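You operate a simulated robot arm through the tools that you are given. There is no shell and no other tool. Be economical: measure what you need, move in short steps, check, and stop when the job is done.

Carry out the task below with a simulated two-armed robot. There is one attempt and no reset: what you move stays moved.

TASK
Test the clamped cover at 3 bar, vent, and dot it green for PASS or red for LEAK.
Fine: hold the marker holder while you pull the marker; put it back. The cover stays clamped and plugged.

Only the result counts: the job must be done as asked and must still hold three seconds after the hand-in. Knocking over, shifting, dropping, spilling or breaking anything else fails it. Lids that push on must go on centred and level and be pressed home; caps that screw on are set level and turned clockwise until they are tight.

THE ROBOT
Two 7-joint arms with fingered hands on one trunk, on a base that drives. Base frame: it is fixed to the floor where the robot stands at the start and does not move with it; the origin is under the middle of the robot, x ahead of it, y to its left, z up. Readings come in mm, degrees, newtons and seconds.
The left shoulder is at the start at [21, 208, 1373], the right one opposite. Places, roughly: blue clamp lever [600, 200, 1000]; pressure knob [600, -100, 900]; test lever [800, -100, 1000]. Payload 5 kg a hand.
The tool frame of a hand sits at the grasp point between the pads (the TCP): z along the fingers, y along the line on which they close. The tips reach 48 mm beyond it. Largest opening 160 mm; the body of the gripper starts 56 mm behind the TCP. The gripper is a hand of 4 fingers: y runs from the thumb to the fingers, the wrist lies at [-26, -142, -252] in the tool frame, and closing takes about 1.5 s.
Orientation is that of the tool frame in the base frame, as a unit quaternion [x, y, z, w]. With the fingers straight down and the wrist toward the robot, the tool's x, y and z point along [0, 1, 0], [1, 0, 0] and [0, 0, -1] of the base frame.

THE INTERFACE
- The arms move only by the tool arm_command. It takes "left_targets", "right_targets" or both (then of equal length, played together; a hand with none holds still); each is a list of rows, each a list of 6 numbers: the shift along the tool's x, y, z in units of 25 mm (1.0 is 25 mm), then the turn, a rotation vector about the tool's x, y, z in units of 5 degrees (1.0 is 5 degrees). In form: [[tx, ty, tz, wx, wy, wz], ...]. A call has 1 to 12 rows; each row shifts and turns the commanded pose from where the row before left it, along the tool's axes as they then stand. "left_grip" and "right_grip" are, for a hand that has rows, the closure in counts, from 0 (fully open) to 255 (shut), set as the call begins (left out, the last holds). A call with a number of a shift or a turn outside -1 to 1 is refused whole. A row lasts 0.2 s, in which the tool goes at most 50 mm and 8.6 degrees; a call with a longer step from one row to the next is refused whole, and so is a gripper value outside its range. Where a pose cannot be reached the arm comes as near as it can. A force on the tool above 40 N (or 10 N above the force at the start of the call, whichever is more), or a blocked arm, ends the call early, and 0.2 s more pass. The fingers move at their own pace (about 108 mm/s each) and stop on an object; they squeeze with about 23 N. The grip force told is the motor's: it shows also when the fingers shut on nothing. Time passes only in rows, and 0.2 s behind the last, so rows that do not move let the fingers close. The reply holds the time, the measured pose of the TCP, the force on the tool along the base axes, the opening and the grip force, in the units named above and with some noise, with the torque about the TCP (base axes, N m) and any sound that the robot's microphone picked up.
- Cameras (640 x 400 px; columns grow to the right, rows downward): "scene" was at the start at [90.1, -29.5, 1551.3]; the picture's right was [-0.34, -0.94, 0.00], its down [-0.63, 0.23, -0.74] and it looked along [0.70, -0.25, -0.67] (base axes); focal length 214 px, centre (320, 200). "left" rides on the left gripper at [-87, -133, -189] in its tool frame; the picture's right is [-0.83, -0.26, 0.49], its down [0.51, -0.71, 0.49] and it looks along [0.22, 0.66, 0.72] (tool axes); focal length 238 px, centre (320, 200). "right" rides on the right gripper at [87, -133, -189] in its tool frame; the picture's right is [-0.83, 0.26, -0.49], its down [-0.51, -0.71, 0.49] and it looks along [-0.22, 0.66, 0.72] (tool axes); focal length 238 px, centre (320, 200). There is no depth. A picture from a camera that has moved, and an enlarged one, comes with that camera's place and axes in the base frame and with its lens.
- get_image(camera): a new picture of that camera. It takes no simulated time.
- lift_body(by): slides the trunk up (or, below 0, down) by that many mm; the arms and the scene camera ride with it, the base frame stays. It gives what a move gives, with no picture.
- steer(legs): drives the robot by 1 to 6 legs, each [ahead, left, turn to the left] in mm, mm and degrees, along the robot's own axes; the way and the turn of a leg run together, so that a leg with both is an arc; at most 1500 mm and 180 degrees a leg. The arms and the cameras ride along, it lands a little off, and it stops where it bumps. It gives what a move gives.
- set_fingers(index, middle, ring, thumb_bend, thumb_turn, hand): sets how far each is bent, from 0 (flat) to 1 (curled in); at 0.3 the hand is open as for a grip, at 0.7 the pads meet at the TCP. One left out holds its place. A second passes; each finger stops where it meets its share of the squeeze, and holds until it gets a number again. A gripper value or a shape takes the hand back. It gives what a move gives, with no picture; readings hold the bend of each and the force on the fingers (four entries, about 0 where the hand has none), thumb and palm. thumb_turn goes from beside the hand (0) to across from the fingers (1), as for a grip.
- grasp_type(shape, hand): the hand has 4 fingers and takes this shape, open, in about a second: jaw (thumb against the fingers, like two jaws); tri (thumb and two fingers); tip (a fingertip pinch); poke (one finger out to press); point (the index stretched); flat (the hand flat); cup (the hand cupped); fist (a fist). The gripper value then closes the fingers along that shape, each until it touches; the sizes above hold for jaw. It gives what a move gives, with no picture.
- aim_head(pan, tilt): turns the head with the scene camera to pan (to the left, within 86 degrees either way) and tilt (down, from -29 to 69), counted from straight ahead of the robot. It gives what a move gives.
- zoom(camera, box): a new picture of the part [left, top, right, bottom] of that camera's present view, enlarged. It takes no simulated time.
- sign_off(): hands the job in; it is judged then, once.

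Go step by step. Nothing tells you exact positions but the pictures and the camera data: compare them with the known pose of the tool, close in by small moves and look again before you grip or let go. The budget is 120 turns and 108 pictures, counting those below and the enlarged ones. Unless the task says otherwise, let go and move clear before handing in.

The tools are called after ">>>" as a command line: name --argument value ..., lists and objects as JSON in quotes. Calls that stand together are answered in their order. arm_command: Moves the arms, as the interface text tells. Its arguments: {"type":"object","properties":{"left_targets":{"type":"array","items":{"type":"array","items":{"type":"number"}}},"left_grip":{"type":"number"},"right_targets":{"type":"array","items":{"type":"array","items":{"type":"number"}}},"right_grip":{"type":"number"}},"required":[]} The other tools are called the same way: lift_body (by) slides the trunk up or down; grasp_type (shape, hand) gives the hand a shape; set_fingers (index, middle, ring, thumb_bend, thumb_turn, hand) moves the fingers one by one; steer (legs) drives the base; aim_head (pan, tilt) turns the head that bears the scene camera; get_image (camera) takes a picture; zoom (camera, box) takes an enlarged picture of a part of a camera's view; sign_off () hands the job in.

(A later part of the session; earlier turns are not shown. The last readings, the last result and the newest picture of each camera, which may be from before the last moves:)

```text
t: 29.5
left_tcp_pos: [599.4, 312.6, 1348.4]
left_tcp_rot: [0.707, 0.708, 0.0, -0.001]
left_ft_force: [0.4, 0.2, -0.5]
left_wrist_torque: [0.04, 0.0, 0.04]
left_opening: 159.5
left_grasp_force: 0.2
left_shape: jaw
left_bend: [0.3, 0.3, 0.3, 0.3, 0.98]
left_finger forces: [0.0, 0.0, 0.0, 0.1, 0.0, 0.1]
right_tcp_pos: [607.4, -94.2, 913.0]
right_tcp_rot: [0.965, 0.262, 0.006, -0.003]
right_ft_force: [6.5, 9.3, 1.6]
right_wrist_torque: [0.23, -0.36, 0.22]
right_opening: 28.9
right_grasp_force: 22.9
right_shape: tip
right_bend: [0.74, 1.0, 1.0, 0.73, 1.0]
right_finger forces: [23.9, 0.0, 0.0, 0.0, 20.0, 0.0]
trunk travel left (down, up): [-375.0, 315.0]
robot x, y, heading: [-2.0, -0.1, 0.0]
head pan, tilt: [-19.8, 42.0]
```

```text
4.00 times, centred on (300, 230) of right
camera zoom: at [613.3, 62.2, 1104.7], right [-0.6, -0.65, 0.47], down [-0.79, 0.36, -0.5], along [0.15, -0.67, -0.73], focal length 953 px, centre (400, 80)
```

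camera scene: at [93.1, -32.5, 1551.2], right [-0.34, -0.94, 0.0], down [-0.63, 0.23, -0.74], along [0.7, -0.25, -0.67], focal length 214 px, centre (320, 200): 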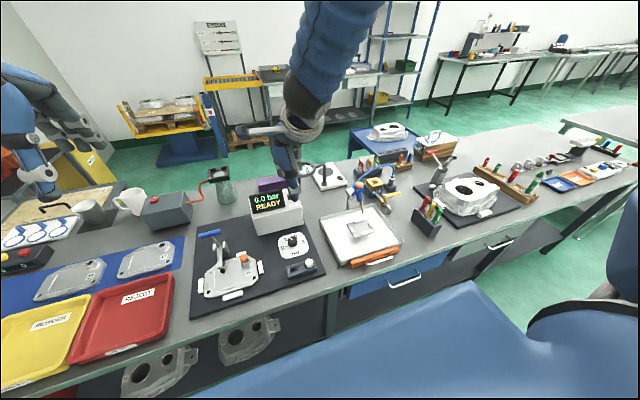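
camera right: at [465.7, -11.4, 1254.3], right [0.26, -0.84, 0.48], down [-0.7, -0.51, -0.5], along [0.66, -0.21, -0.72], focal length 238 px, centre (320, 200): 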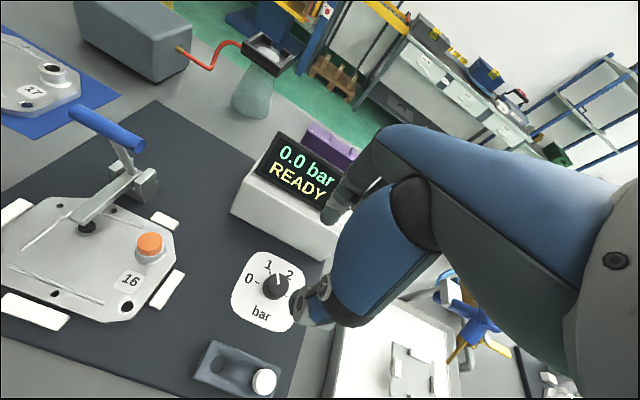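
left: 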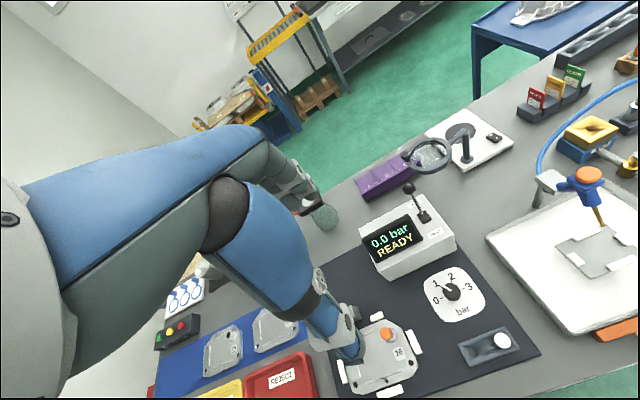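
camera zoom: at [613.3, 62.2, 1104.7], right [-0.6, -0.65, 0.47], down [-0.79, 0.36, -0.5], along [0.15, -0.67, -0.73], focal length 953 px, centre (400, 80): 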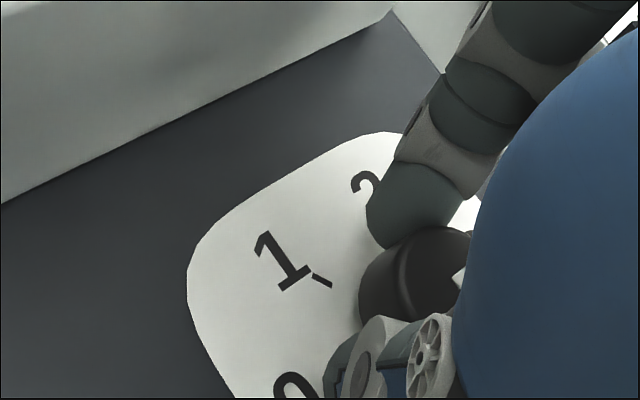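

Release and rise to see where the pointer is.

>>> arm_command --right_targets '[[0, 0, 0, 0, 0, 0], [0, 0, 0, 0, 0, 0], [0, 0, 0, 0, 0, 0], [0, 0, 0, 0, 0, 0], [0, 0, -1, 0, 0, 0], [0, 0, -1, 0, 0, 0], [0, 0, -1, 0, 0, 0], [0, 0, -1, 0, 0, 0], [0, 0, -1, 0, 0, 0]]' --right_grip 60

>>> zoom --camera "scene" --box '[250, 210, 310, 260]'

>>> zoom --camera "right" --box '[200, 180, 350, 330]'

```text
t: 31.5
left_tcp_pos: [598.6, 309.8, 1349.2]
left_tcp_rot: [0.707, 0.707, -0.001, -0.001]
left_ft_force: [1.2, -0.2, 0.1]
left_wrist_torque: [-0.03, -0.01, -0.02]
left_opening: 159.5
left_grasp_force: 0.0
left_shape: jaw
left_bend: [0.3, 0.3, 0.3, 0.3, 0.98]
left_finger forces: [0.0, 0.0, 0.0, 0.0, 0.1, 0.0]
right_tcp_pos: [605.9, -98.5, 1037.3]
right_tcp_rot: [0.965, 0.261, 0.005, -0.003]
right_ft_force: [-1.2, -0.1, -0.9]
right_wrist_torque: [-0.01, -0.06, 0.01]
right_opening: 122.4
right_grasp_force: 0.1
right_shape: tip
right_bend: [0.28, 0.98, 0.99, 0.54, 0.99]
right_finger forces: [0.0, 0.1, 0.1, 0.0, 0.0, 0.0]
trunk travel left (down, up): [-375.0, 315.0]
robot x, y, heading: [3.3, 2.3, -0.0]
head pan, tilt: [-19.8, 42.0]
```

```text
8.00 times, centred on (280, 235) of scene
camera zoom: at [89.5, -29.2, 1551.4], right [-0.34, -0.94, 0.0], down [-0.63, 0.23, -0.74], along [0.7, -0.25, -0.67], focal length 1716 px, centre (640, -80)
```

zoom: 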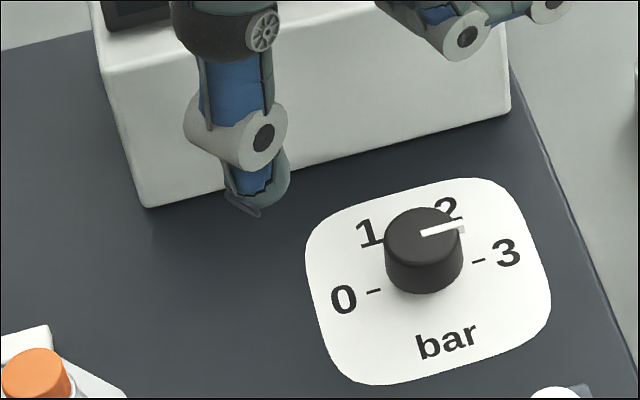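

```text
2.67 times, centred on (275, 255) of right
camera zoom: at [611.7, 58.6, 1227.9], right [-0.59, -0.65, 0.48], down [-0.79, 0.36, -0.49], along [0.15, -0.67, -0.73], focal length 636 px, centre (440, 53)
```

zoom: 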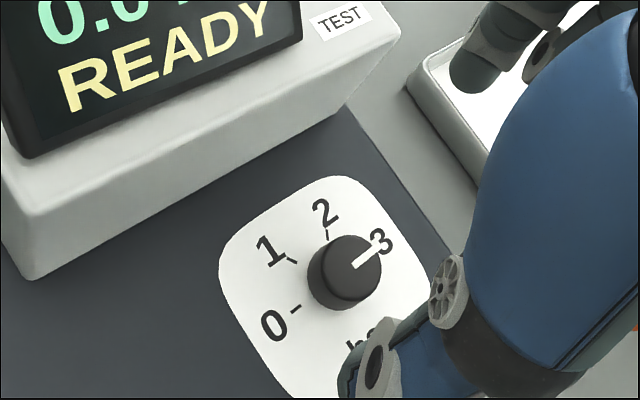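

The pointer is near 3; I'll zoom in more to measure.

>>> zoom --camera "scene" --box '[273, 225, 303, 255]'

>>> zoom --camera "right" --box '[250, 220, 310, 280]'

```text
13.33 times, centred on (288, 240) of scene
camera zoom: at [89.5, -29.2, 1551.4], right [-0.34, -0.94, 0.0], down [-0.63, 0.23, -0.74], along [0.7, -0.25, -0.67], focal length 2860 px, centre (747, -333)
```

zoom: 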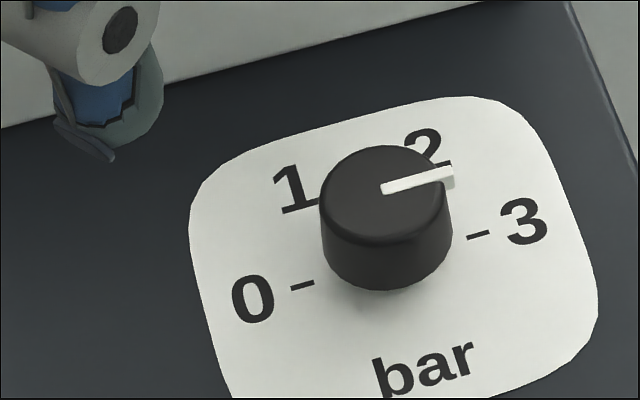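

```text
6.67 times, centred on (280, 250) of right
camera zoom: at [611.7, 58.6, 1227.9], right [-0.59, -0.65, 0.48], down [-0.79, 0.36, -0.49], along [0.15, -0.67, -0.73], focal length 1589 px, centre (587, -133)
```

zoom: 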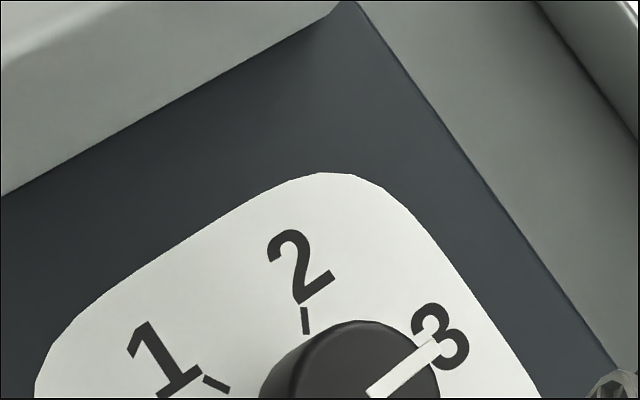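

The pointer sits on 3 within a couple of degrees. Next is the lever: I'll raise the right hand, turn it back to straight, then drive 120 mm ahead for reach.

>>> arm_command --right_targets '[[0, 0, -0.8, 0, 0, -1], [0, 0, -0.8, 0, 0, -1], [0, 0, -0.8, 0, 0, -1], [0, 0, -0.8, 0, 0, -1], [0, 0, -0.8, 0, 0, -1], [0, 0, -0.8, 0, 0, -1], [0, 0, -0.8, 0, 0, -1], [0, 0, -0.8, 0, 0, -1], [0, 0, -0.8, 0, 0, -1], [0, 0, 0, 0, 0, -1], [0, 0, 0, 0, 0, -1], [0, 0, 0, 0, 0, -1]]'

>>> steer --legs '[[120, 0, 0]]'

>>> get_image --camera "scene"

>>> get_image --camera "right"

```text
t: 34.1
left_tcp_pos: [600.2, 308.3, 1348.8]
left_tcp_rot: [0.707, 0.707, -0.001, 0.0]
left_ft_force: [-0.5, 0.0, -0.5]
left_wrist_torque: [0.04, 0.01, -0.02]
left_opening: 159.9
left_grasp_force: 0.1
left_shape: jaw
left_bend: [0.3, 0.3, 0.3, 0.3, 0.98]
left_finger forces: [0.0, 0.1, 0.0, 0.0, 0.0, 0.0]
right_tcp_pos: [601.7, -98.1, 1217.7]
right_tcp_rot: [0.705, 0.709, 0.007, 0.0]
right_ft_force: [0.2, -0.3, -0.9]
right_wrist_torque: [0.01, -0.04, 0.0]
right_opening: 122.2
right_grasp_force: 0.1
right_shape: tip
right_bend: [0.28, 0.98, 0.99, 0.54, 0.99]
right_finger forces: [0.1, 0.0, 0.1, 0.0, 0.0, 0.0]
trunk travel left (down, up): [-375.0, 315.0]
robot x, y, heading: [1.8, -1.3, -0.1]
head pan, tilt: [-19.8, 42.0]
```

```text
t: 35.3
left_tcp_pos: [717.3, 309.2, 1348.2]
left_tcp_rot: [0.708, 0.707, 0.0, 0.0]
left_ft_force: [1.0, 0.1, 1.3]
left_wrist_torque: [-0.04, 0.01, 0.02]
left_opening: 159.7
left_grasp_force: 0.1
left_shape: jaw
left_bend: [0.3, 0.3, 0.3, 0.3, 0.98]
left_finger forces: [0.0, 0.0, 0.1, 0.0, 0.0, 0.0]
right_tcp_pos: [718.1, -98.1, 1218.3]
right_tcp_rot: [0.705, 0.709, 0.006, 0.0]
right_ft_force: [0.9, -0.4, 0.1]
right_wrist_torque: [0.01, 0.02, 0.02]
right_opening: 122.3
right_grasp_force: 0.1
right_shape: tip
right_bend: [0.28, 0.98, 0.99, 0.54, 0.99]
right_finger forces: [0.0, 0.1, 0.1, 0.1, 0.0, 0.0]
trunk travel left (down, up): [-375.0, 315.0]
robot x, y, heading: [117.3, 0.0, -0.3]
head pan, tilt: [-19.8, 42.0]
```

```text
72 pictures are left
camera scene: at [207.7, -29.4, 1551.4], right [-0.34, -0.94, 0.0], down [-0.63, 0.23, -0.74], along [0.7, -0.25, -0.67], focal length 214 px, centre (320, 200)
```

scene: 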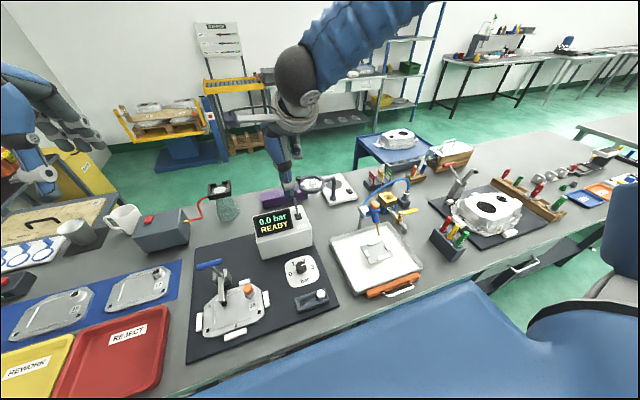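

```text
71 pictures are left
camera right: at [584.5, -13.8, 1406.7], right [0.26, -0.84, 0.48], down [-0.7, -0.51, -0.5], along [0.66, -0.21, -0.72], focal length 238 px, centre (320, 200)
```

right: 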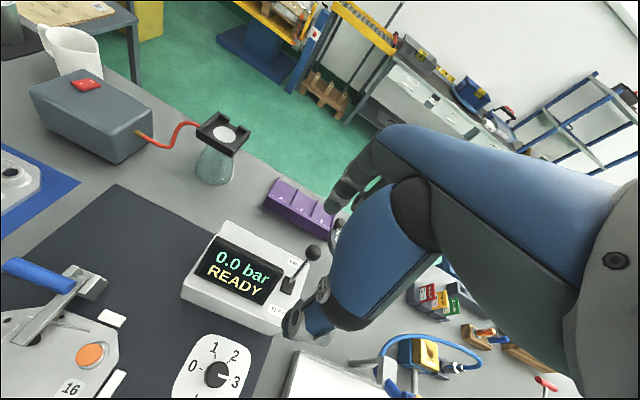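

The dial reads 3. Moving the right hand above the lever ball at about [806,-142,1040].

>>> arm_command --right_targets '[[-0.44, 0.85, 0, 0, 0, 0], [-0.44, 0.85, 0, 0, 0, 0], [-0.44, 0.85, 0, 0, 0, 0], [-0.44, 0.85, 0, 0, 0, 0], [0, 0, 1, 0, 0, 0], [0, 0, 1, 0, 0, 0], [0, 0, 1, 0, 0, 0]]'

>>> get_image --camera "right"

>>> zoom --camera "scene" --box '[240, 150, 360, 250]'

```text
t: 36.9
left_tcp_pos: [718.2, 310.6, 1346.9]
left_tcp_rot: [0.707, 0.707, -0.001, 0.0]
left_ft_force: [0.6, 0.6, -1.1]
left_wrist_torque: [-0.03, 0.09, -0.01]
left_opening: 159.7
left_grasp_force: 0.0
left_shape: jaw
left_bend: [0.3, 0.3, 0.3, 0.3, 0.98]
left_finger forces: [0.1, 0.0, 0.1, 0.0, 0.1, 0.1]
right_tcp_pos: [807.3, -140.7, 1141.6]
right_tcp_rot: [0.706, 0.708, 0.006, 0.0]
right_ft_force: [0.2, -0.5, 0.4]
right_wrist_torque: [0.0, 0.08, 0.04]
right_opening: 122.2
right_grasp_force: 0.0
right_shape: tip
right_bend: [0.28, 0.98, 0.99, 0.54, 0.99]
right_finger forces: [0.0, 0.1, 0.0, 0.0, 0.0, 0.0]
trunk travel left (down, up): [-375.0, 315.0]
robot x, y, heading: [118.0, -2.3, 0.0]
head pan, tilt: [-19.8, 42.0]
```

```text
70 pictures are left
camera right: at [671.7, -57.1, 1330.4], right [0.26, -0.84, 0.48], down [-0.7, -0.5, -0.5], along [0.66, -0.21, -0.72], focal length 238 px, centre (320, 200)
```

right: 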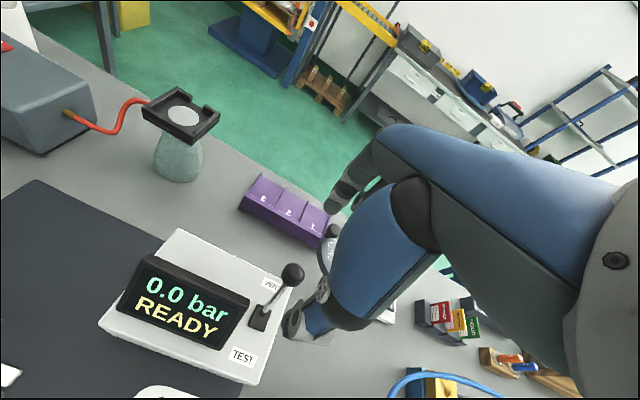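

```text
4.00 times, centred on (300, 200) of scene
camera zoom: at [208.5, -29.2, 1551.3], right [-0.34, -0.94, 0.0], down [-0.63, 0.23, -0.74], along [0.7, -0.25, -0.67], focal length 858 px, centre (400, 200)
```

zoom: 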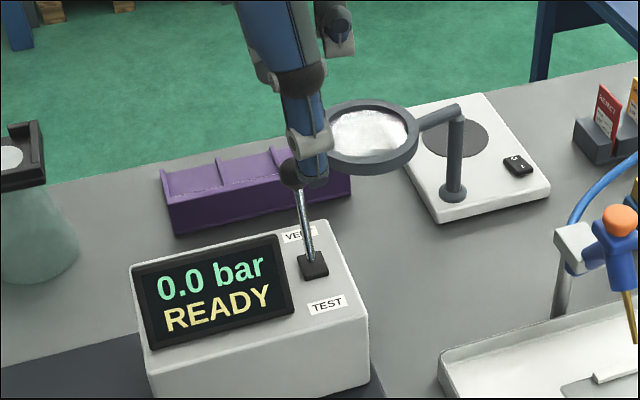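

Continue down around the ball, shifted 20 mm toward the robot to keep away from the magnifier.

>>> arm_command --right_targets '[[0, -0.4, 0, 0, 0, 0], [0, -0.4, 0.6, 0, 0, 0], [0, 0, 0.7, 0, 0, 0], [0, 0, 0.7, 0, 0, 0], [0, 0, 0.5, 0, 0, 0]]'

>>> zoom --camera "right" --box '[200, 150, 400, 350]'

>>> zoom --camera "scene" --box '[240, 150, 360, 250]'

```text
t: 38.1
left_tcp_pos: [718.4, 310.3, 1347.0]
left_tcp_rot: [0.707, 0.707, -0.001, 0.0]
left_ft_force: [1.0, 0.4, -0.7]
left_wrist_torque: [-0.03, 0.0, -0.01]
left_opening: 159.3
left_grasp_force: 0.1
left_shape: jaw
left_bend: [0.3, 0.3, 0.3, 0.3, 0.98]
left_finger forces: [0.0, 0.0, 0.1, 0.0, 0.0, 0.0]
right_tcp_pos: [785.9, -140.1, 1080.4]
right_tcp_rot: [0.705, 0.709, 0.006, -0.001]
right_ft_force: [0.6, -0.1, -0.3]
right_wrist_torque: [-0.02, 0.03, 0.06]
right_opening: 122.2
right_grasp_force: 0.1
right_shape: tip
right_bend: [0.28, 0.98, 0.99, 0.54, 0.99]
right_finger forces: [0.0, 0.1, 0.0, 0.0, 0.1, 0.0]
trunk travel left (down, up): [-375.0, 315.0]
robot x, y, heading: [116.0, 0.7, 0.0]
head pan, tilt: [-19.8, 42.0]
```

```text
2.00 times, centred on (300, 250) of right
camera zoom: at [651.7, -55.1, 1269.0], right [0.26, -0.84, 0.48], down [-0.7, -0.5, -0.5], along [0.66, -0.21, -0.72], focal length 477 px, centre (360, 100)
```

zoom: 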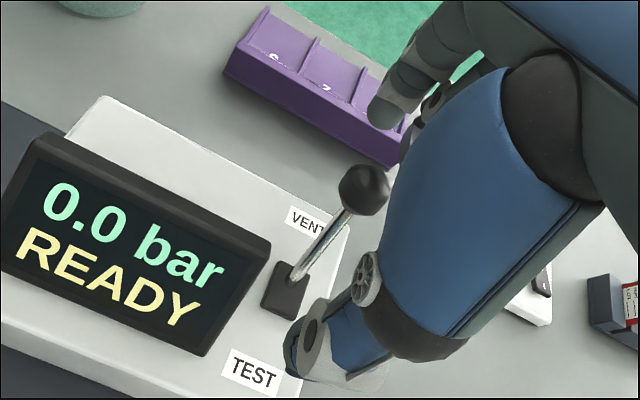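

```text
4.00 times, centred on (300, 200) of scene
camera zoom: at [207.9, -29.3, 1551.3], right [-0.34, -0.94, 0.0], down [-0.63, 0.23, -0.74], along [0.7, -0.25, -0.67], focal length 858 px, centre (400, 200)
```

zoom: 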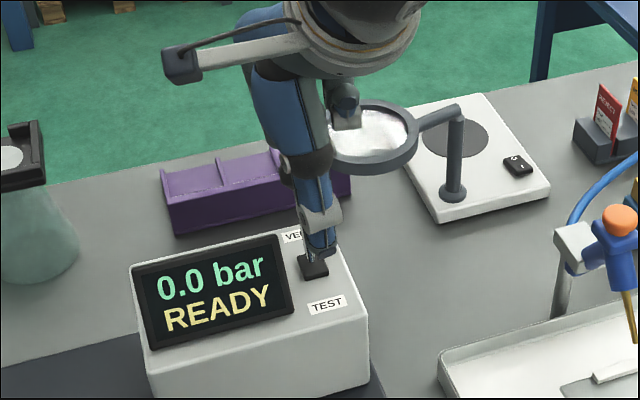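

The ball is between index and thumb. I'll lower 12 mm and close.

>>> arm_command --right_targets '[[0, 0, 0.5, 0, 0, 0]]'

>>> arm_command --right_targets '[[0, 0, 0, 0, 0, 0], [0, 0, 0, 0, 0, 0], [0, 0, 0, 0, 0, 0], [0, 0, 0, 0, 0, 0], [0, 0, 0, 0, 0, 0], [0, 0, 0, 0, 0, 0], [0, 0, 0, 0, 0, 0]]' --right_grip 255

>>> zoom --camera "right" --box '[200, 150, 400, 350]'

```text
t: 38.5
left_tcp_pos: [718.0, 309.2, 1347.1]
left_tcp_rot: [0.707, 0.708, 0.0, -0.001]
left_ft_force: [0.4, 0.5, 0.0]
left_wrist_torque: [-0.02, 0.07, 0.0]
left_opening: 159.9
left_grasp_force: 0.0
left_shape: jaw
left_bend: [0.3, 0.3, 0.3, 0.3, 0.98]
left_finger forces: [0.1, 0.0, 0.0, 0.1, 0.0, 0.0]
right_tcp_pos: [787.3, -139.7, 1066.9]
right_tcp_rot: [0.705, 0.709, 0.006, 0.0]
right_ft_force: [1.4, 0.2, -0.2]
right_wrist_torque: [-0.03, 0.03, 0.02]
right_opening: 122.3
right_grasp_force: 0.1
right_shape: tip
right_bend: [0.28, 0.98, 0.99, 0.54, 0.99]
right_finger forces: [0.0, 0.0, 0.0, 0.0, 0.0, 0.1]
trunk travel left (down, up): [-375.0, 315.0]
robot x, y, heading: [120.3, 0.6, -0.1]
head pan, tilt: [-19.8, 42.0]
```

```text
t: 40.1
left_tcp_pos: [717.2, 309.5, 1348.1]
left_tcp_rot: [0.707, 0.707, 0.0, 0.0]
left_ft_force: [0.1, 0.4, 0.8]
left_wrist_torque: [0.03, -0.02, 0.03]
left_opening: 159.8
left_grasp_force: 0.0
left_shape: jaw
left_bend: [0.3, 0.3, 0.3, 0.3, 0.98]
left_finger forces: [0.1, 0.0, 0.0, 0.1, 0.0, 0.1]
right_tcp_pos: [785.8, -141.0, 1069.6]
right_tcp_rot: [0.705, 0.709, 0.006, 0.0]
right_ft_force: [-4.4, -1.0, 0.8]
right_wrist_torque: [-0.03, 0.5, -0.05]
right_opening: 15.3
right_grasp_force: 23.5
right_shape: tip
right_bend: [0.71, 1.0, 1.0, 0.72, 1.0]
right_finger forces: [18.1, 0.0, 0.0, 0.1, 23.2, 0.1]
trunk travel left (down, up): [-375.0, 315.0]
robot x, y, heading: [115.1, 2.5, 0.0]
head pan, tilt: [-19.8, 42.0]
```

```text
2.00 times, centred on (300, 250) of right
camera zoom: at [650.2, -55.0, 1257.4], right [0.26, -0.84, 0.48], down [-0.7, -0.51, -0.5], along [0.66, -0.21, -0.72], focal length 477 px, centre (360, 100)
```

zoom: 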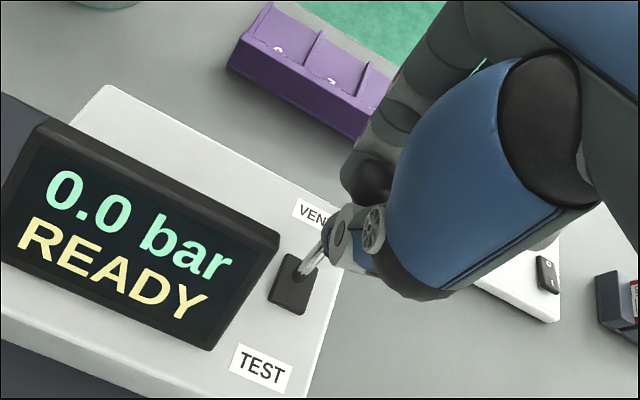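

The ball is gripped. Pulling it toward TEST.

>>> arm_command --right_targets '[[0, -0.45, -0.05, 0, 0, 0], [0, -0.45, -0.05, 0, 0, 0], [0, -0.45, 0, 0, 0, 0], [0, -0.45, 0, 0, 0, 0], [0, -0.4, 0.05, 0, 0, 0], [0, 0, 0, 0, 0, 0]]'

>>> get_image --camera "right"

>>> zoom --camera "scene" --box '[240, 150, 360, 250]'

```text
t: 41.5
left_tcp_pos: [719.2, 309.8, 1347.3]
left_tcp_rot: [0.707, 0.707, -0.001, -0.001]
left_ft_force: [-0.4, -0.5, -0.4]
left_wrist_torque: [0.02, -0.01, -0.01]
left_opening: 159.6
left_grasp_force: 0.0
left_shape: jaw
left_bend: [0.3, 0.3, 0.3, 0.3, 0.98]
left_finger forces: [0.0, 0.0, 0.0, 0.0, 0.0, 0.0]
right_tcp_pos: [733.0, -139.1, 1067.1]
right_tcp_rot: [0.705, 0.709, 0.006, -0.001]
right_ft_force: [12.7, 9.2, -4.9]
right_wrist_torque: [0.37, -1.29, 0.07]
right_opening: 15.4
right_grasp_force: 22.9
right_shape: tip
right_bend: [0.72, 1.0, 1.0, 0.72, 1.0]
right_finger forces: [33.6, 0.0, 0.1, 0.0, 24.7, 0.1]
trunk travel left (down, up): [-375.0, 315.0]
robot x, y, heading: [115.8, 3.2, 0.1]
head pan, tilt: [-19.8, 42.0]
```

```text
65 pictures are left
camera right: at [597.5, -54.6, 1257.5], right [0.26, -0.84, 0.48], down [-0.7, -0.51, -0.5], along [0.66, -0.21, -0.72], focal length 238 px, centre (320, 200)
```

right: 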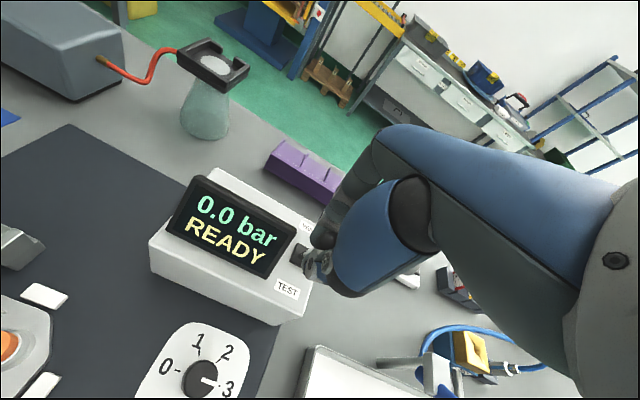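

```text
4.00 times, centred on (300, 200) of scene
camera zoom: at [209.2, -28.5, 1551.3], right [-0.34, -0.94, 0.0], down [-0.63, 0.23, -0.74], along [0.7, -0.25, -0.67], focal length 858 px, centre (400, 200)
```

zoom: 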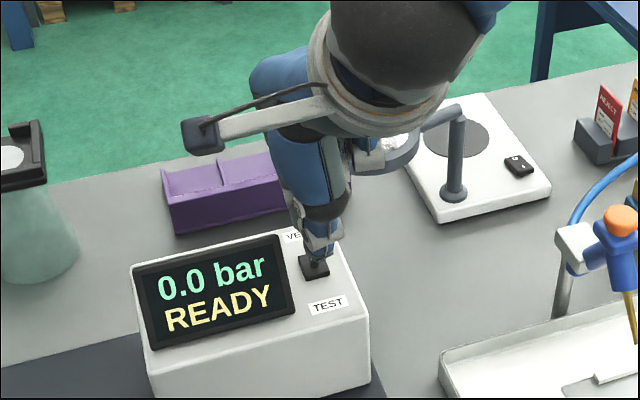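

The force is 13 N and the display still says READY. I'll pull a little further.

>>> arm_command --right_targets '[[0, -0.4, 0.05, 0, 0, 0], [0, -0.4, 0.1, 0, 0, 0], [0, 0, 0, 0, 0, 0], [0, 0, 0, 0, 0, 0]]'

>>> zoom --camera "right" --box '[150, 150, 350, 350]'

```text
t: 42.5
left_tcp_pos: [718.7, 311.5, 1347.8]
left_tcp_rot: [0.708, 0.707, -0.001, 0.0]
left_ft_force: [0.3, -0.4, 0.0]
left_wrist_torque: [0.03, 0.01, -0.04]
left_opening: 159.5
left_grasp_force: 0.1
left_shape: jaw
left_bend: [0.3, 0.3, 0.3, 0.3, 0.98]
left_finger forces: [0.1, 0.1, 0.0, 0.0, 0.0, 0.1]
right_tcp_pos: [713.1, -139.6, 1065.0]
right_tcp_rot: [0.705, 0.709, 0.007, 0.001]
right_ft_force: [16.3, 14.9, 2.4]
right_wrist_torque: [0.52, -1.64, 0.15]
right_opening: 15.9
right_grasp_force: 22.7
right_shape: tip
right_bend: [0.72, 1.0, 1.0, 0.72, 1.0]
right_finger forces: [44.3, 0.1, 0.0, 0.0, 25.2, 0.1]
trunk travel left (down, up): [-375.0, 315.0]
robot x, y, heading: [117.8, 4.0, 0.1]
head pan, tilt: [-19.8, 42.0]
```

```text
2.00 times, centred on (250, 250) of right
camera zoom: at [577.7, -54.0, 1254.3], right [0.26, -0.84, 0.48], down [-0.7, -0.51, -0.5], along [0.66, -0.21, -0.72], focal length 477 px, centre (460, 100)
```

zoom: 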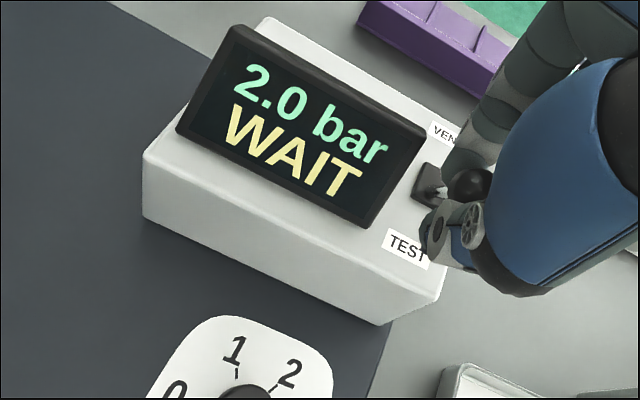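

The test is running: 2.0 bar, WAIT. I'll hold and let the pressure settle.

>>> arm_command --right_targets '[[0, 0, 0, 0, 0, 0], [0, 0, 0, 0, 0, 0], [0, 0, 0, 0, 0, 0], [0, 0, 0, 0, 0, 0], [0, 0, 0, 0, 0, 0]]'

>>> zoom --camera "right" --box '[150, 150, 350, 350]'

>>> arm_command --right_targets '[[0, 0, 0, 0, 0, 0], [0, 0, 0, 0, 0, 0], [0, 0, 0, 0, 0, 0], [0, 0, 0, 0, 0, 0], [0, 0, 0, 0, 0, 0], [0, 0, 0, 0, 0, 0], [0, 0, 0, 0, 0, 0], [0, 0, 0, 0, 0, 0], [0, 0, 0, 0, 0, 0], [0, 0, 0, 0, 0, 0], [0, 0, 0, 0, 0, 0], [0, 0, 0, 0, 0, 0]]'

>>> zoom --camera "right" --box '[150, 150, 350, 350]'

```text
t: 43.7
left_tcp_pos: [718.3, 310.5, 1346.9]
left_tcp_rot: [0.707, 0.707, -0.001, 0.0]
left_ft_force: [0.4, -0.1, 0.2]
left_wrist_torque: [-0.03, -0.01, 0.01]
left_opening: 160.0
left_grasp_force: 0.1
left_shape: jaw
left_bend: [0.3, 0.3, 0.3, 0.3, 0.98]
left_finger forces: [0.0, 0.0, 0.0, 0.0, 0.0, 0.0]
right_tcp_pos: [713.5, -139.0, 1065.2]
right_tcp_rot: [0.706, 0.708, 0.006, 0.0]
right_ft_force: [19.1, 16.6, 8.5]
right_wrist_torque: [0.64, -1.77, 0.19]
right_opening: 15.9
right_grasp_force: 23.0
right_shape: tip
right_bend: [0.72, 1.0, 1.0, 0.72, 1.0]
right_finger forces: [47.2, 0.1, 0.0, 0.0, 23.6, 0.1]
trunk travel left (down, up): [-375.0, 315.0]
robot x, y, heading: [118.7, 3.0, -0.0]
head pan, tilt: [-19.8, 42.0]
```

```text
2.00 times, centred on (250, 250) of right
camera zoom: at [577.6, -54.0, 1254.2], right [0.26, -0.84, 0.48], down [-0.7, -0.51, -0.5], along [0.66, -0.21, -0.72], focal length 477 px, centre (460, 100)
```

zoom: 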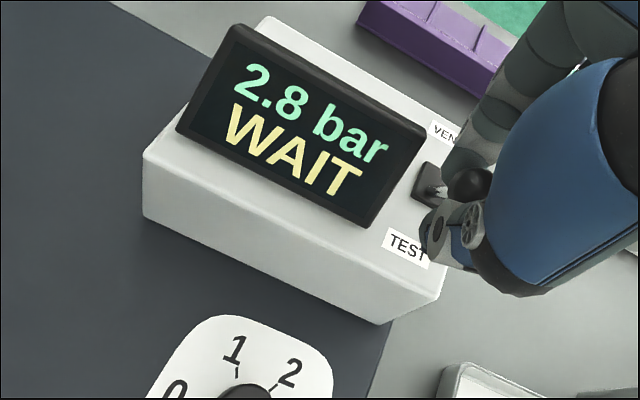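

```text
t: 46.3
left_tcp_pos: [717.7, 311.4, 1347.7]
left_tcp_rot: [0.707, 0.707, -0.001, 0.0]
left_ft_force: [-0.4, 0.2, -0.4]
left_wrist_torque: [0.01, 0.01, 0.0]
left_opening: 159.7
left_grasp_force: 0.0
left_shape: jaw
left_bend: [0.3, 0.3, 0.3, 0.3, 0.98]
left_finger forces: [0.0, 0.0, 0.0, 0.0, 0.0, 0.0]
right_tcp_pos: [712.2, -138.8, 1065.9]
right_tcp_rot: [0.706, 0.709, 0.006, 0.0]
right_ft_force: [18.7, 16.8, 10.3]
right_wrist_torque: [0.65, -1.8, 0.18]
right_opening: 15.4
right_grasp_force: 22.9
right_shape: tip
right_bend: [0.72, 1.0, 1.0, 0.72, 1.0]
right_finger forces: [48.0, 0.0, 0.1, 0.0, 23.5, 0.0]
trunk travel left (down, up): [-375.0, 315.0]
robot x, y, heading: [119.1, -0.5, -0.0]
head pan, tilt: [-19.8, 42.0]
```

```text
2.00 times, centred on (250, 250) of right
camera zoom: at [577.6, -54.0, 1254.1], right [0.26, -0.84, 0.48], down [-0.7, -0.51, -0.5], along [0.66, -0.21, -0.72], focal length 477 px, centre (460, 100)
```

zoom: 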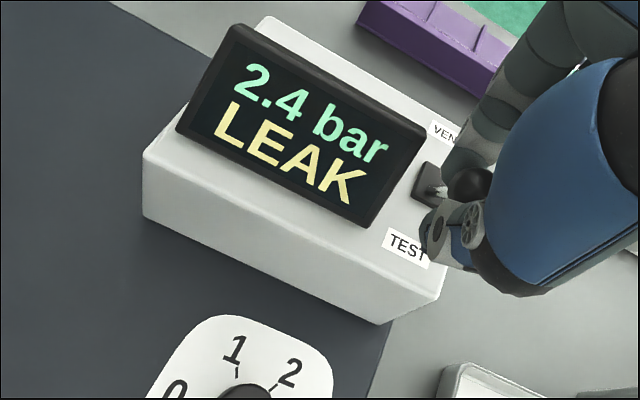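

The verdict is LEAK (2.4 bar and falling), so the dot is red. Now I'll push the lever back to VENT.

>>> arm_command --right_targets '[[0, 0.45, -0.05, 0, 0, 0], [0, 0.45, -0.05, 0, 0, 0], [0, 0.45, -0.05, 0, 0, 0], [0, 0.45, 0, 0, 0, 0], [0, 0.45, 0.05, 0, 0, 0], [0, 0.45, 0.05, 0, 0, 0], [0, 0.35, 0.05, 0, 0, 0], [0, 0, 0, 0, 0, 0], [0, 0, 0, 0, 0, 0]]'

>>> get_image --camera "right"

```text
t: 48.3
left_tcp_pos: [717.2, 309.6, 1349.5]
left_tcp_rot: [0.707, 0.707, -0.001, 0.0]
left_ft_force: [-0.7, 0.2, 0.4]
left_wrist_torque: [0.0, 0.02, -0.02]
left_opening: 159.5
left_grasp_force: 0.0
left_shape: jaw
left_bend: [0.3, 0.3, 0.3, 0.3, 0.98]
left_finger forces: [0.0, 0.0, 0.0, 0.0, 0.0, 0.1]
right_tcp_pos: [786.6, -140.7, 1066.1]
right_tcp_rot: [0.704, 0.71, 0.005, -0.001]
right_ft_force: [-19.6, 12.8, -9.2]
right_wrist_torque: [0.27, 1.77, 0.13]
right_opening: 15.6
right_grasp_force: 23.1
right_shape: tip
right_bend: [0.71, 1.0, 1.0, 0.74, 1.0]
right_finger forces: [30.3, 0.0, 0.0, 0.0, 39.7, 0.0]
trunk travel left (down, up): [-375.0, 315.0]
robot x, y, heading: [119.4, 1.0, -0.1]
head pan, tilt: [-19.8, 42.0]
```

```text
60 pictures are left
camera right: at [651.3, -56.2, 1254.4], right [0.26, -0.84, 0.48], down [-0.7, -0.51, -0.5], along [0.66, -0.21, -0.72], focal length 238 px, centre (320, 200)
```

right: 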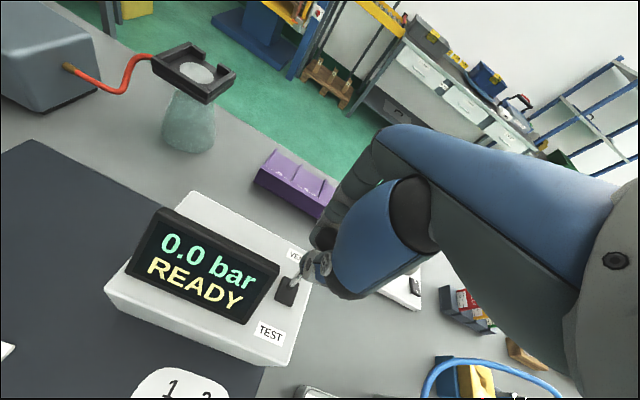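

Vented: 0.0 bar READY. I'll let go of the lever, rise, then drive back and over to the marker holder.

>>> arm_command --right_targets '[[0, 0, 0, 0, 0, 0], [0, 0, 0, 0, 0, 0], [0, 0, 0, 0, 0, 0], [0, 0, 0, 0, 0, 0], [0, 0, -1, 0, 0, 0], [0, 0, -1, 0, 0, 0], [0, 0, -1, 0, 0, 0], [0, 0, -1, 0, 0, 0], [0, 0, -1, 0, 0, 0], [0, 0, -1, 0, 0, 0], [0, 0, -1, 0, 0, 0]]' --right_grip 60

>>> zoom --camera "right" --box '[150, 150, 350, 350]'

>>> steer --legs '[[-120, 0, 0], [0, -570, 0]]'

>>> get_image --camera "scene"

```text
t: 50.7
left_tcp_pos: [715.9, 309.8, 1348.5]
left_tcp_rot: [0.707, 0.707, 0.0, 0.0]
left_ft_force: [-1.5, 0.2, 0.7]
left_wrist_torque: [0.0, -0.08, 0.05]
left_opening: 160.0
left_grasp_force: 0.0
left_shape: jaw
left_bend: [0.3, 0.3, 0.3, 0.3, 0.98]
left_finger forces: [0.1, 0.1, 0.0, 0.0, 0.0, 0.1]
right_tcp_pos: [784.6, -140.1, 1241.0]
right_tcp_rot: [0.705, 0.709, 0.007, 0.0]
right_ft_force: [-0.2, -0.6, -0.3]
right_wrist_torque: [-0.02, -0.08, -0.01]
right_opening: 122.1
right_grasp_force: 0.0
right_shape: tip
right_bend: [0.28, 0.98, 0.99, 0.54, 0.99]
right_finger forces: [0.1, 0.0, 0.0, 0.0, 0.0, 0.1]
trunk travel left (down, up): [-375.0, 315.0]
robot x, y, heading: [117.3, -1.9, 0.1]
head pan, tilt: [-19.8, 42.0]
```

```text
2.00 times, centred on (250, 250) of right
camera zoom: at [649.7, -55.3, 1430.4], right [0.26, -0.84, 0.48], down [-0.7, -0.51, -0.5], along [0.66, -0.21, -0.72], focal length 477 px, centre (460, 100)
```

zoom: 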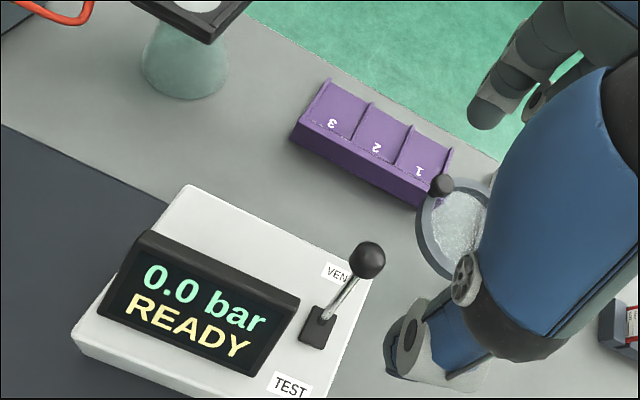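

```text
t: 54.9
left_tcp_pos: [597.5, -271.3, 1347.7]
left_tcp_rot: [0.709, 0.705, -0.001, -0.001]
left_ft_force: [-0.6, -1.0, 0.2]
left_wrist_torque: [0.02, -0.02, -0.01]
left_opening: 159.8
left_grasp_force: 0.0
left_shape: jaw
left_bend: [0.3, 0.3, 0.3, 0.3, 0.98]
left_finger forces: [0.0, 0.1, 0.0, 0.1, 0.1, 0.1]
right_tcp_pos: [664.5, -720.0, 1240.6]
right_tcp_rot: [0.707, 0.708, 0.006, 0.0]
right_ft_force: [1.4, -0.2, 0.2]
right_wrist_torque: [0.06, -0.02, 0.0]
right_opening: 122.5
right_grasp_force: 0.1
right_shape: tip
right_bend: [0.28, 0.98, 0.99, 0.54, 0.99]
right_finger forces: [0.0, 0.0, 0.0, 0.0, 0.1, 0.0]
trunk travel left (down, up): [-375.0, 315.0]
robot x, y, heading: [-1.1, -579.7, -0.3]
head pan, tilt: [-19.8, 42.0]
```

```text
58 pictures are left
camera scene: at [86.2, -607.1, 1551.3], right [-0.34, -0.94, 0.0], down [-0.63, 0.23, -0.74], along [0.7, -0.25, -0.67], focal length 214 px, centre (320, 200)
```

scene: 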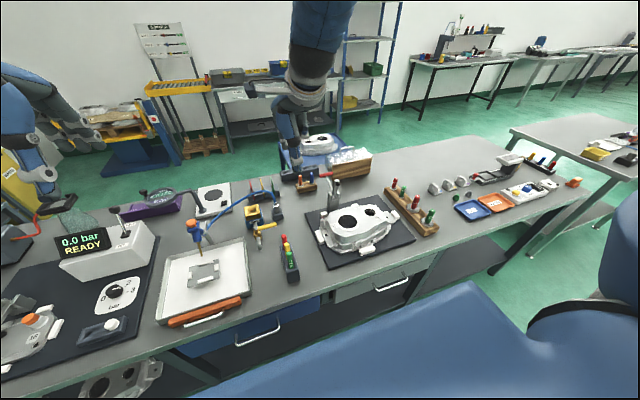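

The holder is now nearly straight ahead. Measuring it closely.

>>> zoom --camera "scene" --box '[260, 225, 320, 285]'

>>> get_image --camera "right"

>>> get_image --camera "left"

```text
6.67 times, centred on (290, 255) of scene
camera zoom: at [86.2, -607.1, 1551.3], right [-0.34, -0.94, 0.0], down [-0.63, 0.23, -0.74], along [0.7, -0.25, -0.67], focal length 1430 px, centre (520, -167)
```

zoom: 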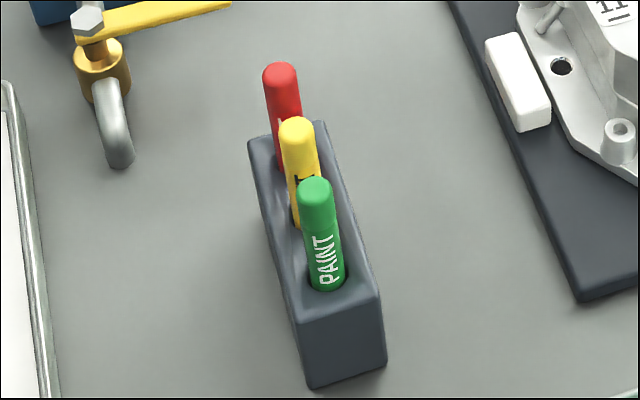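

```text
56 pictures are left
camera right: at [529.4, -635.3, 1429.7], right [0.26, -0.84, 0.48], down [-0.7, -0.5, -0.5], along [0.66, -0.21, -0.72], focal length 238 px, centre (320, 200)
```

right: 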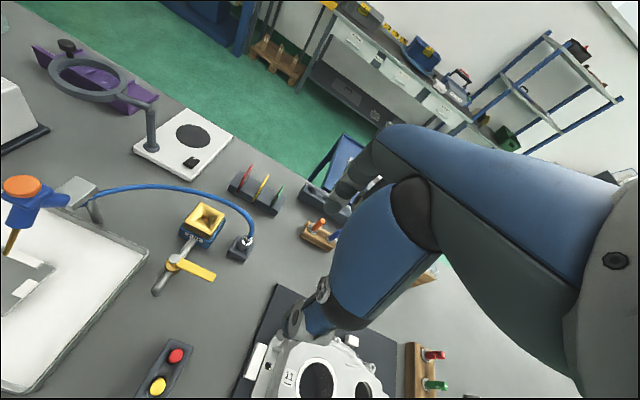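

```text
55 pictures are left
camera left: at [464.6, -355.8, 1537.6], right [-0.26, -0.83, -0.49], down [-0.71, 0.51, -0.49], along [0.66, 0.22, -0.72], focal length 238 px, centre (320, 200)
```

left: 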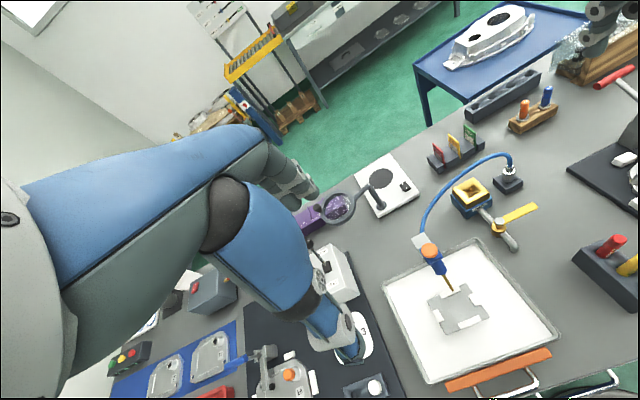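

I get the block at x 457–570, y −666…−624, top z≈918, and the red marker at [549,−647] with its top at z≈984. I'll pre-orient both hands: right to pinch across y, left to hold the block from the near end.

>>> arm_command --left_targets '[[0, 0, 0.3, 0, 0, 1], [0, 0, 0.3, 0, 0, 1], [0, 0, 0.3, 0, 0, 1], [0, 0, 0.3, 0, 0, 1], [0, 0, 0.3, 0, 0, 1], [0, 0, 0.3, 0, 0, 1], [0, 0, 0.3, 0, 0, 1], [0, 0, 0.3, 0, 0, 1], [0, 0, 0.3, 0, 0, 1], [0, 0, 0.3, 0, 0, 1], [0, 0, 0.3, 0, 0, 1], [0, 0, 0.3, 0, 0, 1]]' --right_targets '[[0, 0, 0, 0, 0, -1], [0, 0, 0, 0, 0, -1], [0, 0, 0, 0, 0, -1], [0, 0, 0, 0, 0, -1], [0, 0, 0, 0, 0, -1], [0, 0, 0, 0, 0, -1], [0, 0, 0, 0, 0, -1], [0, 0, 0, 0, 0, -1], [0, 0, 0, 0, 0, -1], [0, 0, 0, 0, 0, -1], [0, 0, 0, 0, 0, -1], [0, 0, 0, 0, 0, -1]]'

>>> arm_command --left_targets '[[0, 0, 0, 0, 0, 1], [0, 0, 0, 0, 0, 1], [0, 0, 0, 0, 0, 1], [0, 0, 0, 0, 0, 1], [0, 0, 0, 0, 0, 1], [0, 0, 0, 0, 0, 1], [-1, 0, 0, 0, 0, 0], [-1, 0, 0, 0, 0, 0], [-1, 0, 0, 0, 0, 0], [-1, 0, 0, 0, 0, 0], [-1, 0, 0, 0, 0, 0], [-1, 0, 0, 0, 0, 0]]' --right_targets '[[0, 0, 0, 0, 0, -1], [0, 0, 0, 0, 0, -1], [0, 0, 0, 0, 0, -1], [0, 0, 0, 0, 0, -1], [0, 0, 0, 0, 0, -1], [0, 0, 0, 0, 0, -1], [0, 0, 0, 0, 0, 0], [0, 0, 0, 0, 0, 0], [0, 0, 0, 0, 0, 0], [0, 0, 0, 0, 0, 0], [0, 0, 0, 0, 0, 0], [0, 0, 0, 0, 0, 0]]'

>>> grasp_type --hand "left" --shape "tip"

```text
t: 57.5
left_tcp_pos: [559.5, -336.5, 1257.8]
left_tcp_rot: [0.939, 0.344, 0.002, -0.03]
left_ft_force: [-1.9, -1.6, -5.7]
left_wrist_torque: [0.14, -0.09, -0.02]
left_opening: 159.8
left_grasp_force: 0.1
left_shape: jaw
left_bend: [0.3, 0.3, 0.3, 0.3, 0.97]
left_finger forces: [0.0, 0.0, 0.0, 0.0, 0.0, 0.0]
left hand out of reach, approached as far as the arm can: row 8, 9, 10, 11, 12
right_tcp_pos: [662.4, -723.5, 1242.1]
right_tcp_rot: [0.258, 0.966, 0.007, 0.003]
right_ft_force: [-0.5, -3.1, 0.0]
right_wrist_torque: [0.24, -0.11, -0.05]
right_opening: 122.1
right_grasp_force: 0.0
right_shape: tip
right_bend: [0.28, 0.98, 0.99, 0.54, 0.99]
right_finger forces: [0.0, 0.1, 0.0, 0.0, 0.1, 0.0]
trunk travel left (down, up): [-375.0, 315.0]
robot x, y, heading: [-2.4, -578.1, -0.2]
head pan, tilt: [-19.8, 42.0]
```

```text
t: 60.1
left_tcp_pos: [274.1, -487.4, 1313.8]
left_tcp_rot: [0.995, 0.097, 0.001, -0.035]
left_ft_force: [-0.3, -1.0, 0.7]
left_wrist_torque: [0.01, -0.03, 0.02]
left_opening: 160.0
left_grasp_force: 0.0
left_shape: jaw
left_bend: [0.3, 0.3, 0.3, 0.3, 0.98]
left_finger forces: [0.1, 0.1, 0.0, 0.0, 0.0, 0.1]
left hand out of reach, approached as far as the arm can: row 1, 2, 3, 4, 5, 6, 12
right_tcp_pos: [662.3, -721.2, 1241.8]
right_tcp_rot: [-0.001, 1.0, 0.004, 0.005]
right_ft_force: [-0.3, 0.2, -0.1]
right_wrist_torque: [0.01, -0.03, -0.04]
right_opening: 122.6
right_grasp_force: 0.1
right_shape: tip
right_bend: [0.28, 0.98, 0.99, 0.54, 0.99]
right_finger forces: [0.0, 0.1, 0.0, 0.1, 0.1, 0.1]
trunk travel left (down, up): [-375.0, 315.0]
robot x, y, heading: [-5.6, -579.8, -0.0]
head pan, tilt: [-19.8, 42.0]
```

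```text
t: 61.0
left_tcp_pos: [274.0, -487.2, 1313.0]
left_tcp_rot: [0.995, 0.096, 0.001, -0.035]
left_ft_force: [0.6, -0.3, 0.1]
left_wrist_torque: [-0.01, -0.05, 0.02]
left_opening: 160.1
left_grasp_force: 0.0
left_shape: tip
left_bend: [0.3, 0.98, 0.99, 0.3, 0.98]
left_finger forces: [0.1, 0.0, 0.0, 0.0, 0.1, 0.0]
right_tcp_pos: [664.3, -721.1, 1241.5]
right_tcp_rot: [-0.001, 1.0, 0.005, 0.004]
right_ft_force: [-0.7, 0.1, 0.3]
right_wrist_torque: [0.01, -0.02, -0.02]
right_opening: 122.4
right_grasp_force: 0.1
right_shape: tip
right_bend: [0.28, 0.98, 0.99, 0.54, 0.99]
right_finger forces: [0.0, 0.0, 0.0, 0.0, 0.0, 0.1]
trunk travel left (down, up): [-375.0, 315.0]
robot x, y, heading: [-4.7, -578.6, -0.4]
head pan, tilt: [-19.8, 42.0]
```

The left arm had trouble turning that high up. I'll lower it step by step and see where it goes.

>>> arm_command --left_targets '[[0, 0, 0.6, 0, 0, 0], [0, 0, 0.6, 0, 0, 0], [0, 0, 0.6, 0, 0, 0], [0, 0, 0.6, 0, 0, 0]]'

>>> get_image --camera "scene"

```text
t: 62.0
left_tcp_pos: [302.1, -489.2, 1270.3]
left_tcp_rot: [0.995, 0.096, 0.0, -0.036]
left_ft_force: [-0.1, -0.4, 0.2]
left_wrist_torque: [-0.03, 0.05, 0.01]
left_opening: 160.0
left_grasp_force: 0.2
left_shape: tip
left_bend: [0.3, 0.98, 0.99, 0.3, 0.98]
left_finger forces: [0.0, 0.0, 0.1, 0.0, 0.0, 0.1]
left hand out of reach, approached as far as the arm can: row 1, 2, 3, 4
right_tcp_pos: [665.0, -721.3, 1240.9]
right_tcp_rot: [-0.001, 1.0, 0.004, 0.005]
right_ft_force: [-0.5, 0.4, -0.8]
right_wrist_torque: [-0.01, 0.04, -0.01]
right_opening: 122.2
right_grasp_force: 0.1
right_shape: tip
right_bend: [0.28, 0.98, 0.99, 0.54, 0.99]
right_finger forces: [0.1, 0.0, 0.0, 0.1, 0.1, 0.1]
trunk travel left (down, up): [-375.0, 315.0]
robot x, y, heading: [-5.5, -576.6, -0.5]
head pan, tilt: [-19.8, 42.0]
```

```text
54 pictures are left
camera scene: at [86.5, -606.8, 1551.3], right [-0.34, -0.94, 0.0], down [-0.63, 0.23, -0.74], along [0.7, -0.25, -0.67], focal length 214 px, centre (320, 200)
```

scene: 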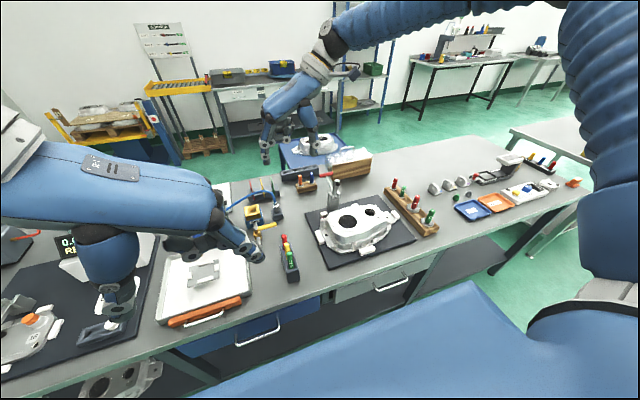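

Continue lowering and moving ahead so the arm is less folded.

>>> arm_command --left_targets '[[0.2, 0, 0.9, 0, 0, 0], [0.2, 0, 0.9, 0, 0, 0], [0.2, 0, 0.9, 0, 0, 0], [0.2, 0, 0.9, 0, 0, 0], [0.2, 0, 0.9, 0, 0, 0], [0.2, 0, 0.9, 0, 0, 0]]'

>>> get_image --camera "scene"

```text
t: 63.4
left_tcp_pos: [347.1, -477.5, 1142.0]
left_tcp_rot: [0.995, 0.097, 0.001, -0.034]
left_ft_force: [0.2, 1.1, -0.4]
left_wrist_torque: [-0.01, 0.09, 0.01]
left_opening: 160.0
left_grasp_force: 0.0
left_shape: tip
left_bend: [0.3, 0.98, 0.99, 0.3, 0.97]
left_finger forces: [0.0, 0.1, 0.0, 0.1, 0.0, 0.0]
left hand out of reach, approached as far as the arm can: row 1, 2, 4
right_tcp_pos: [666.1, -719.5, 1240.9]
right_tcp_rot: [-0.001, 1.0, 0.004, 0.004]
right_ft_force: [1.1, 0.1, -0.9]
right_wrist_torque: [-0.01, 0.1, 0.06]
right_opening: 122.4
right_grasp_force: 0.0
right_shape: tip
right_bend: [0.28, 0.98, 0.99, 0.54, 0.99]
right_finger forces: [0.0, 0.0, 0.0, 0.1, 0.1, 0.1]
trunk travel left (down, up): [-375.0, 315.0]
robot x, y, heading: [-4.9, -578.2, -0.4]
head pan, tilt: [-19.8, 42.0]
```

```text
53 pictures are left
camera scene: at [87.6, -606.3, 1551.2], right [-0.34, -0.94, 0.0], down [-0.63, 0.23, -0.74], along [0.7, -0.25, -0.67], focal length 214 px, centre (320, 200)
```

scene: 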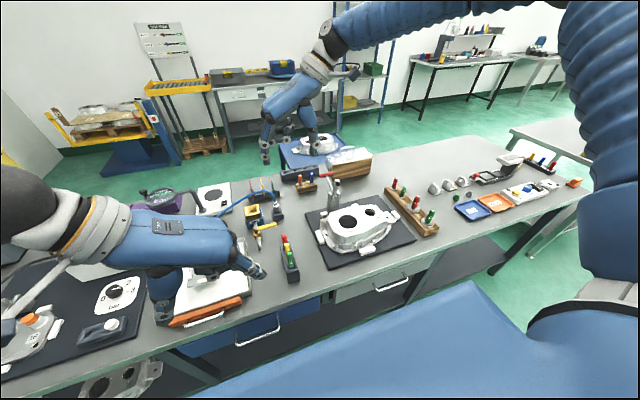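

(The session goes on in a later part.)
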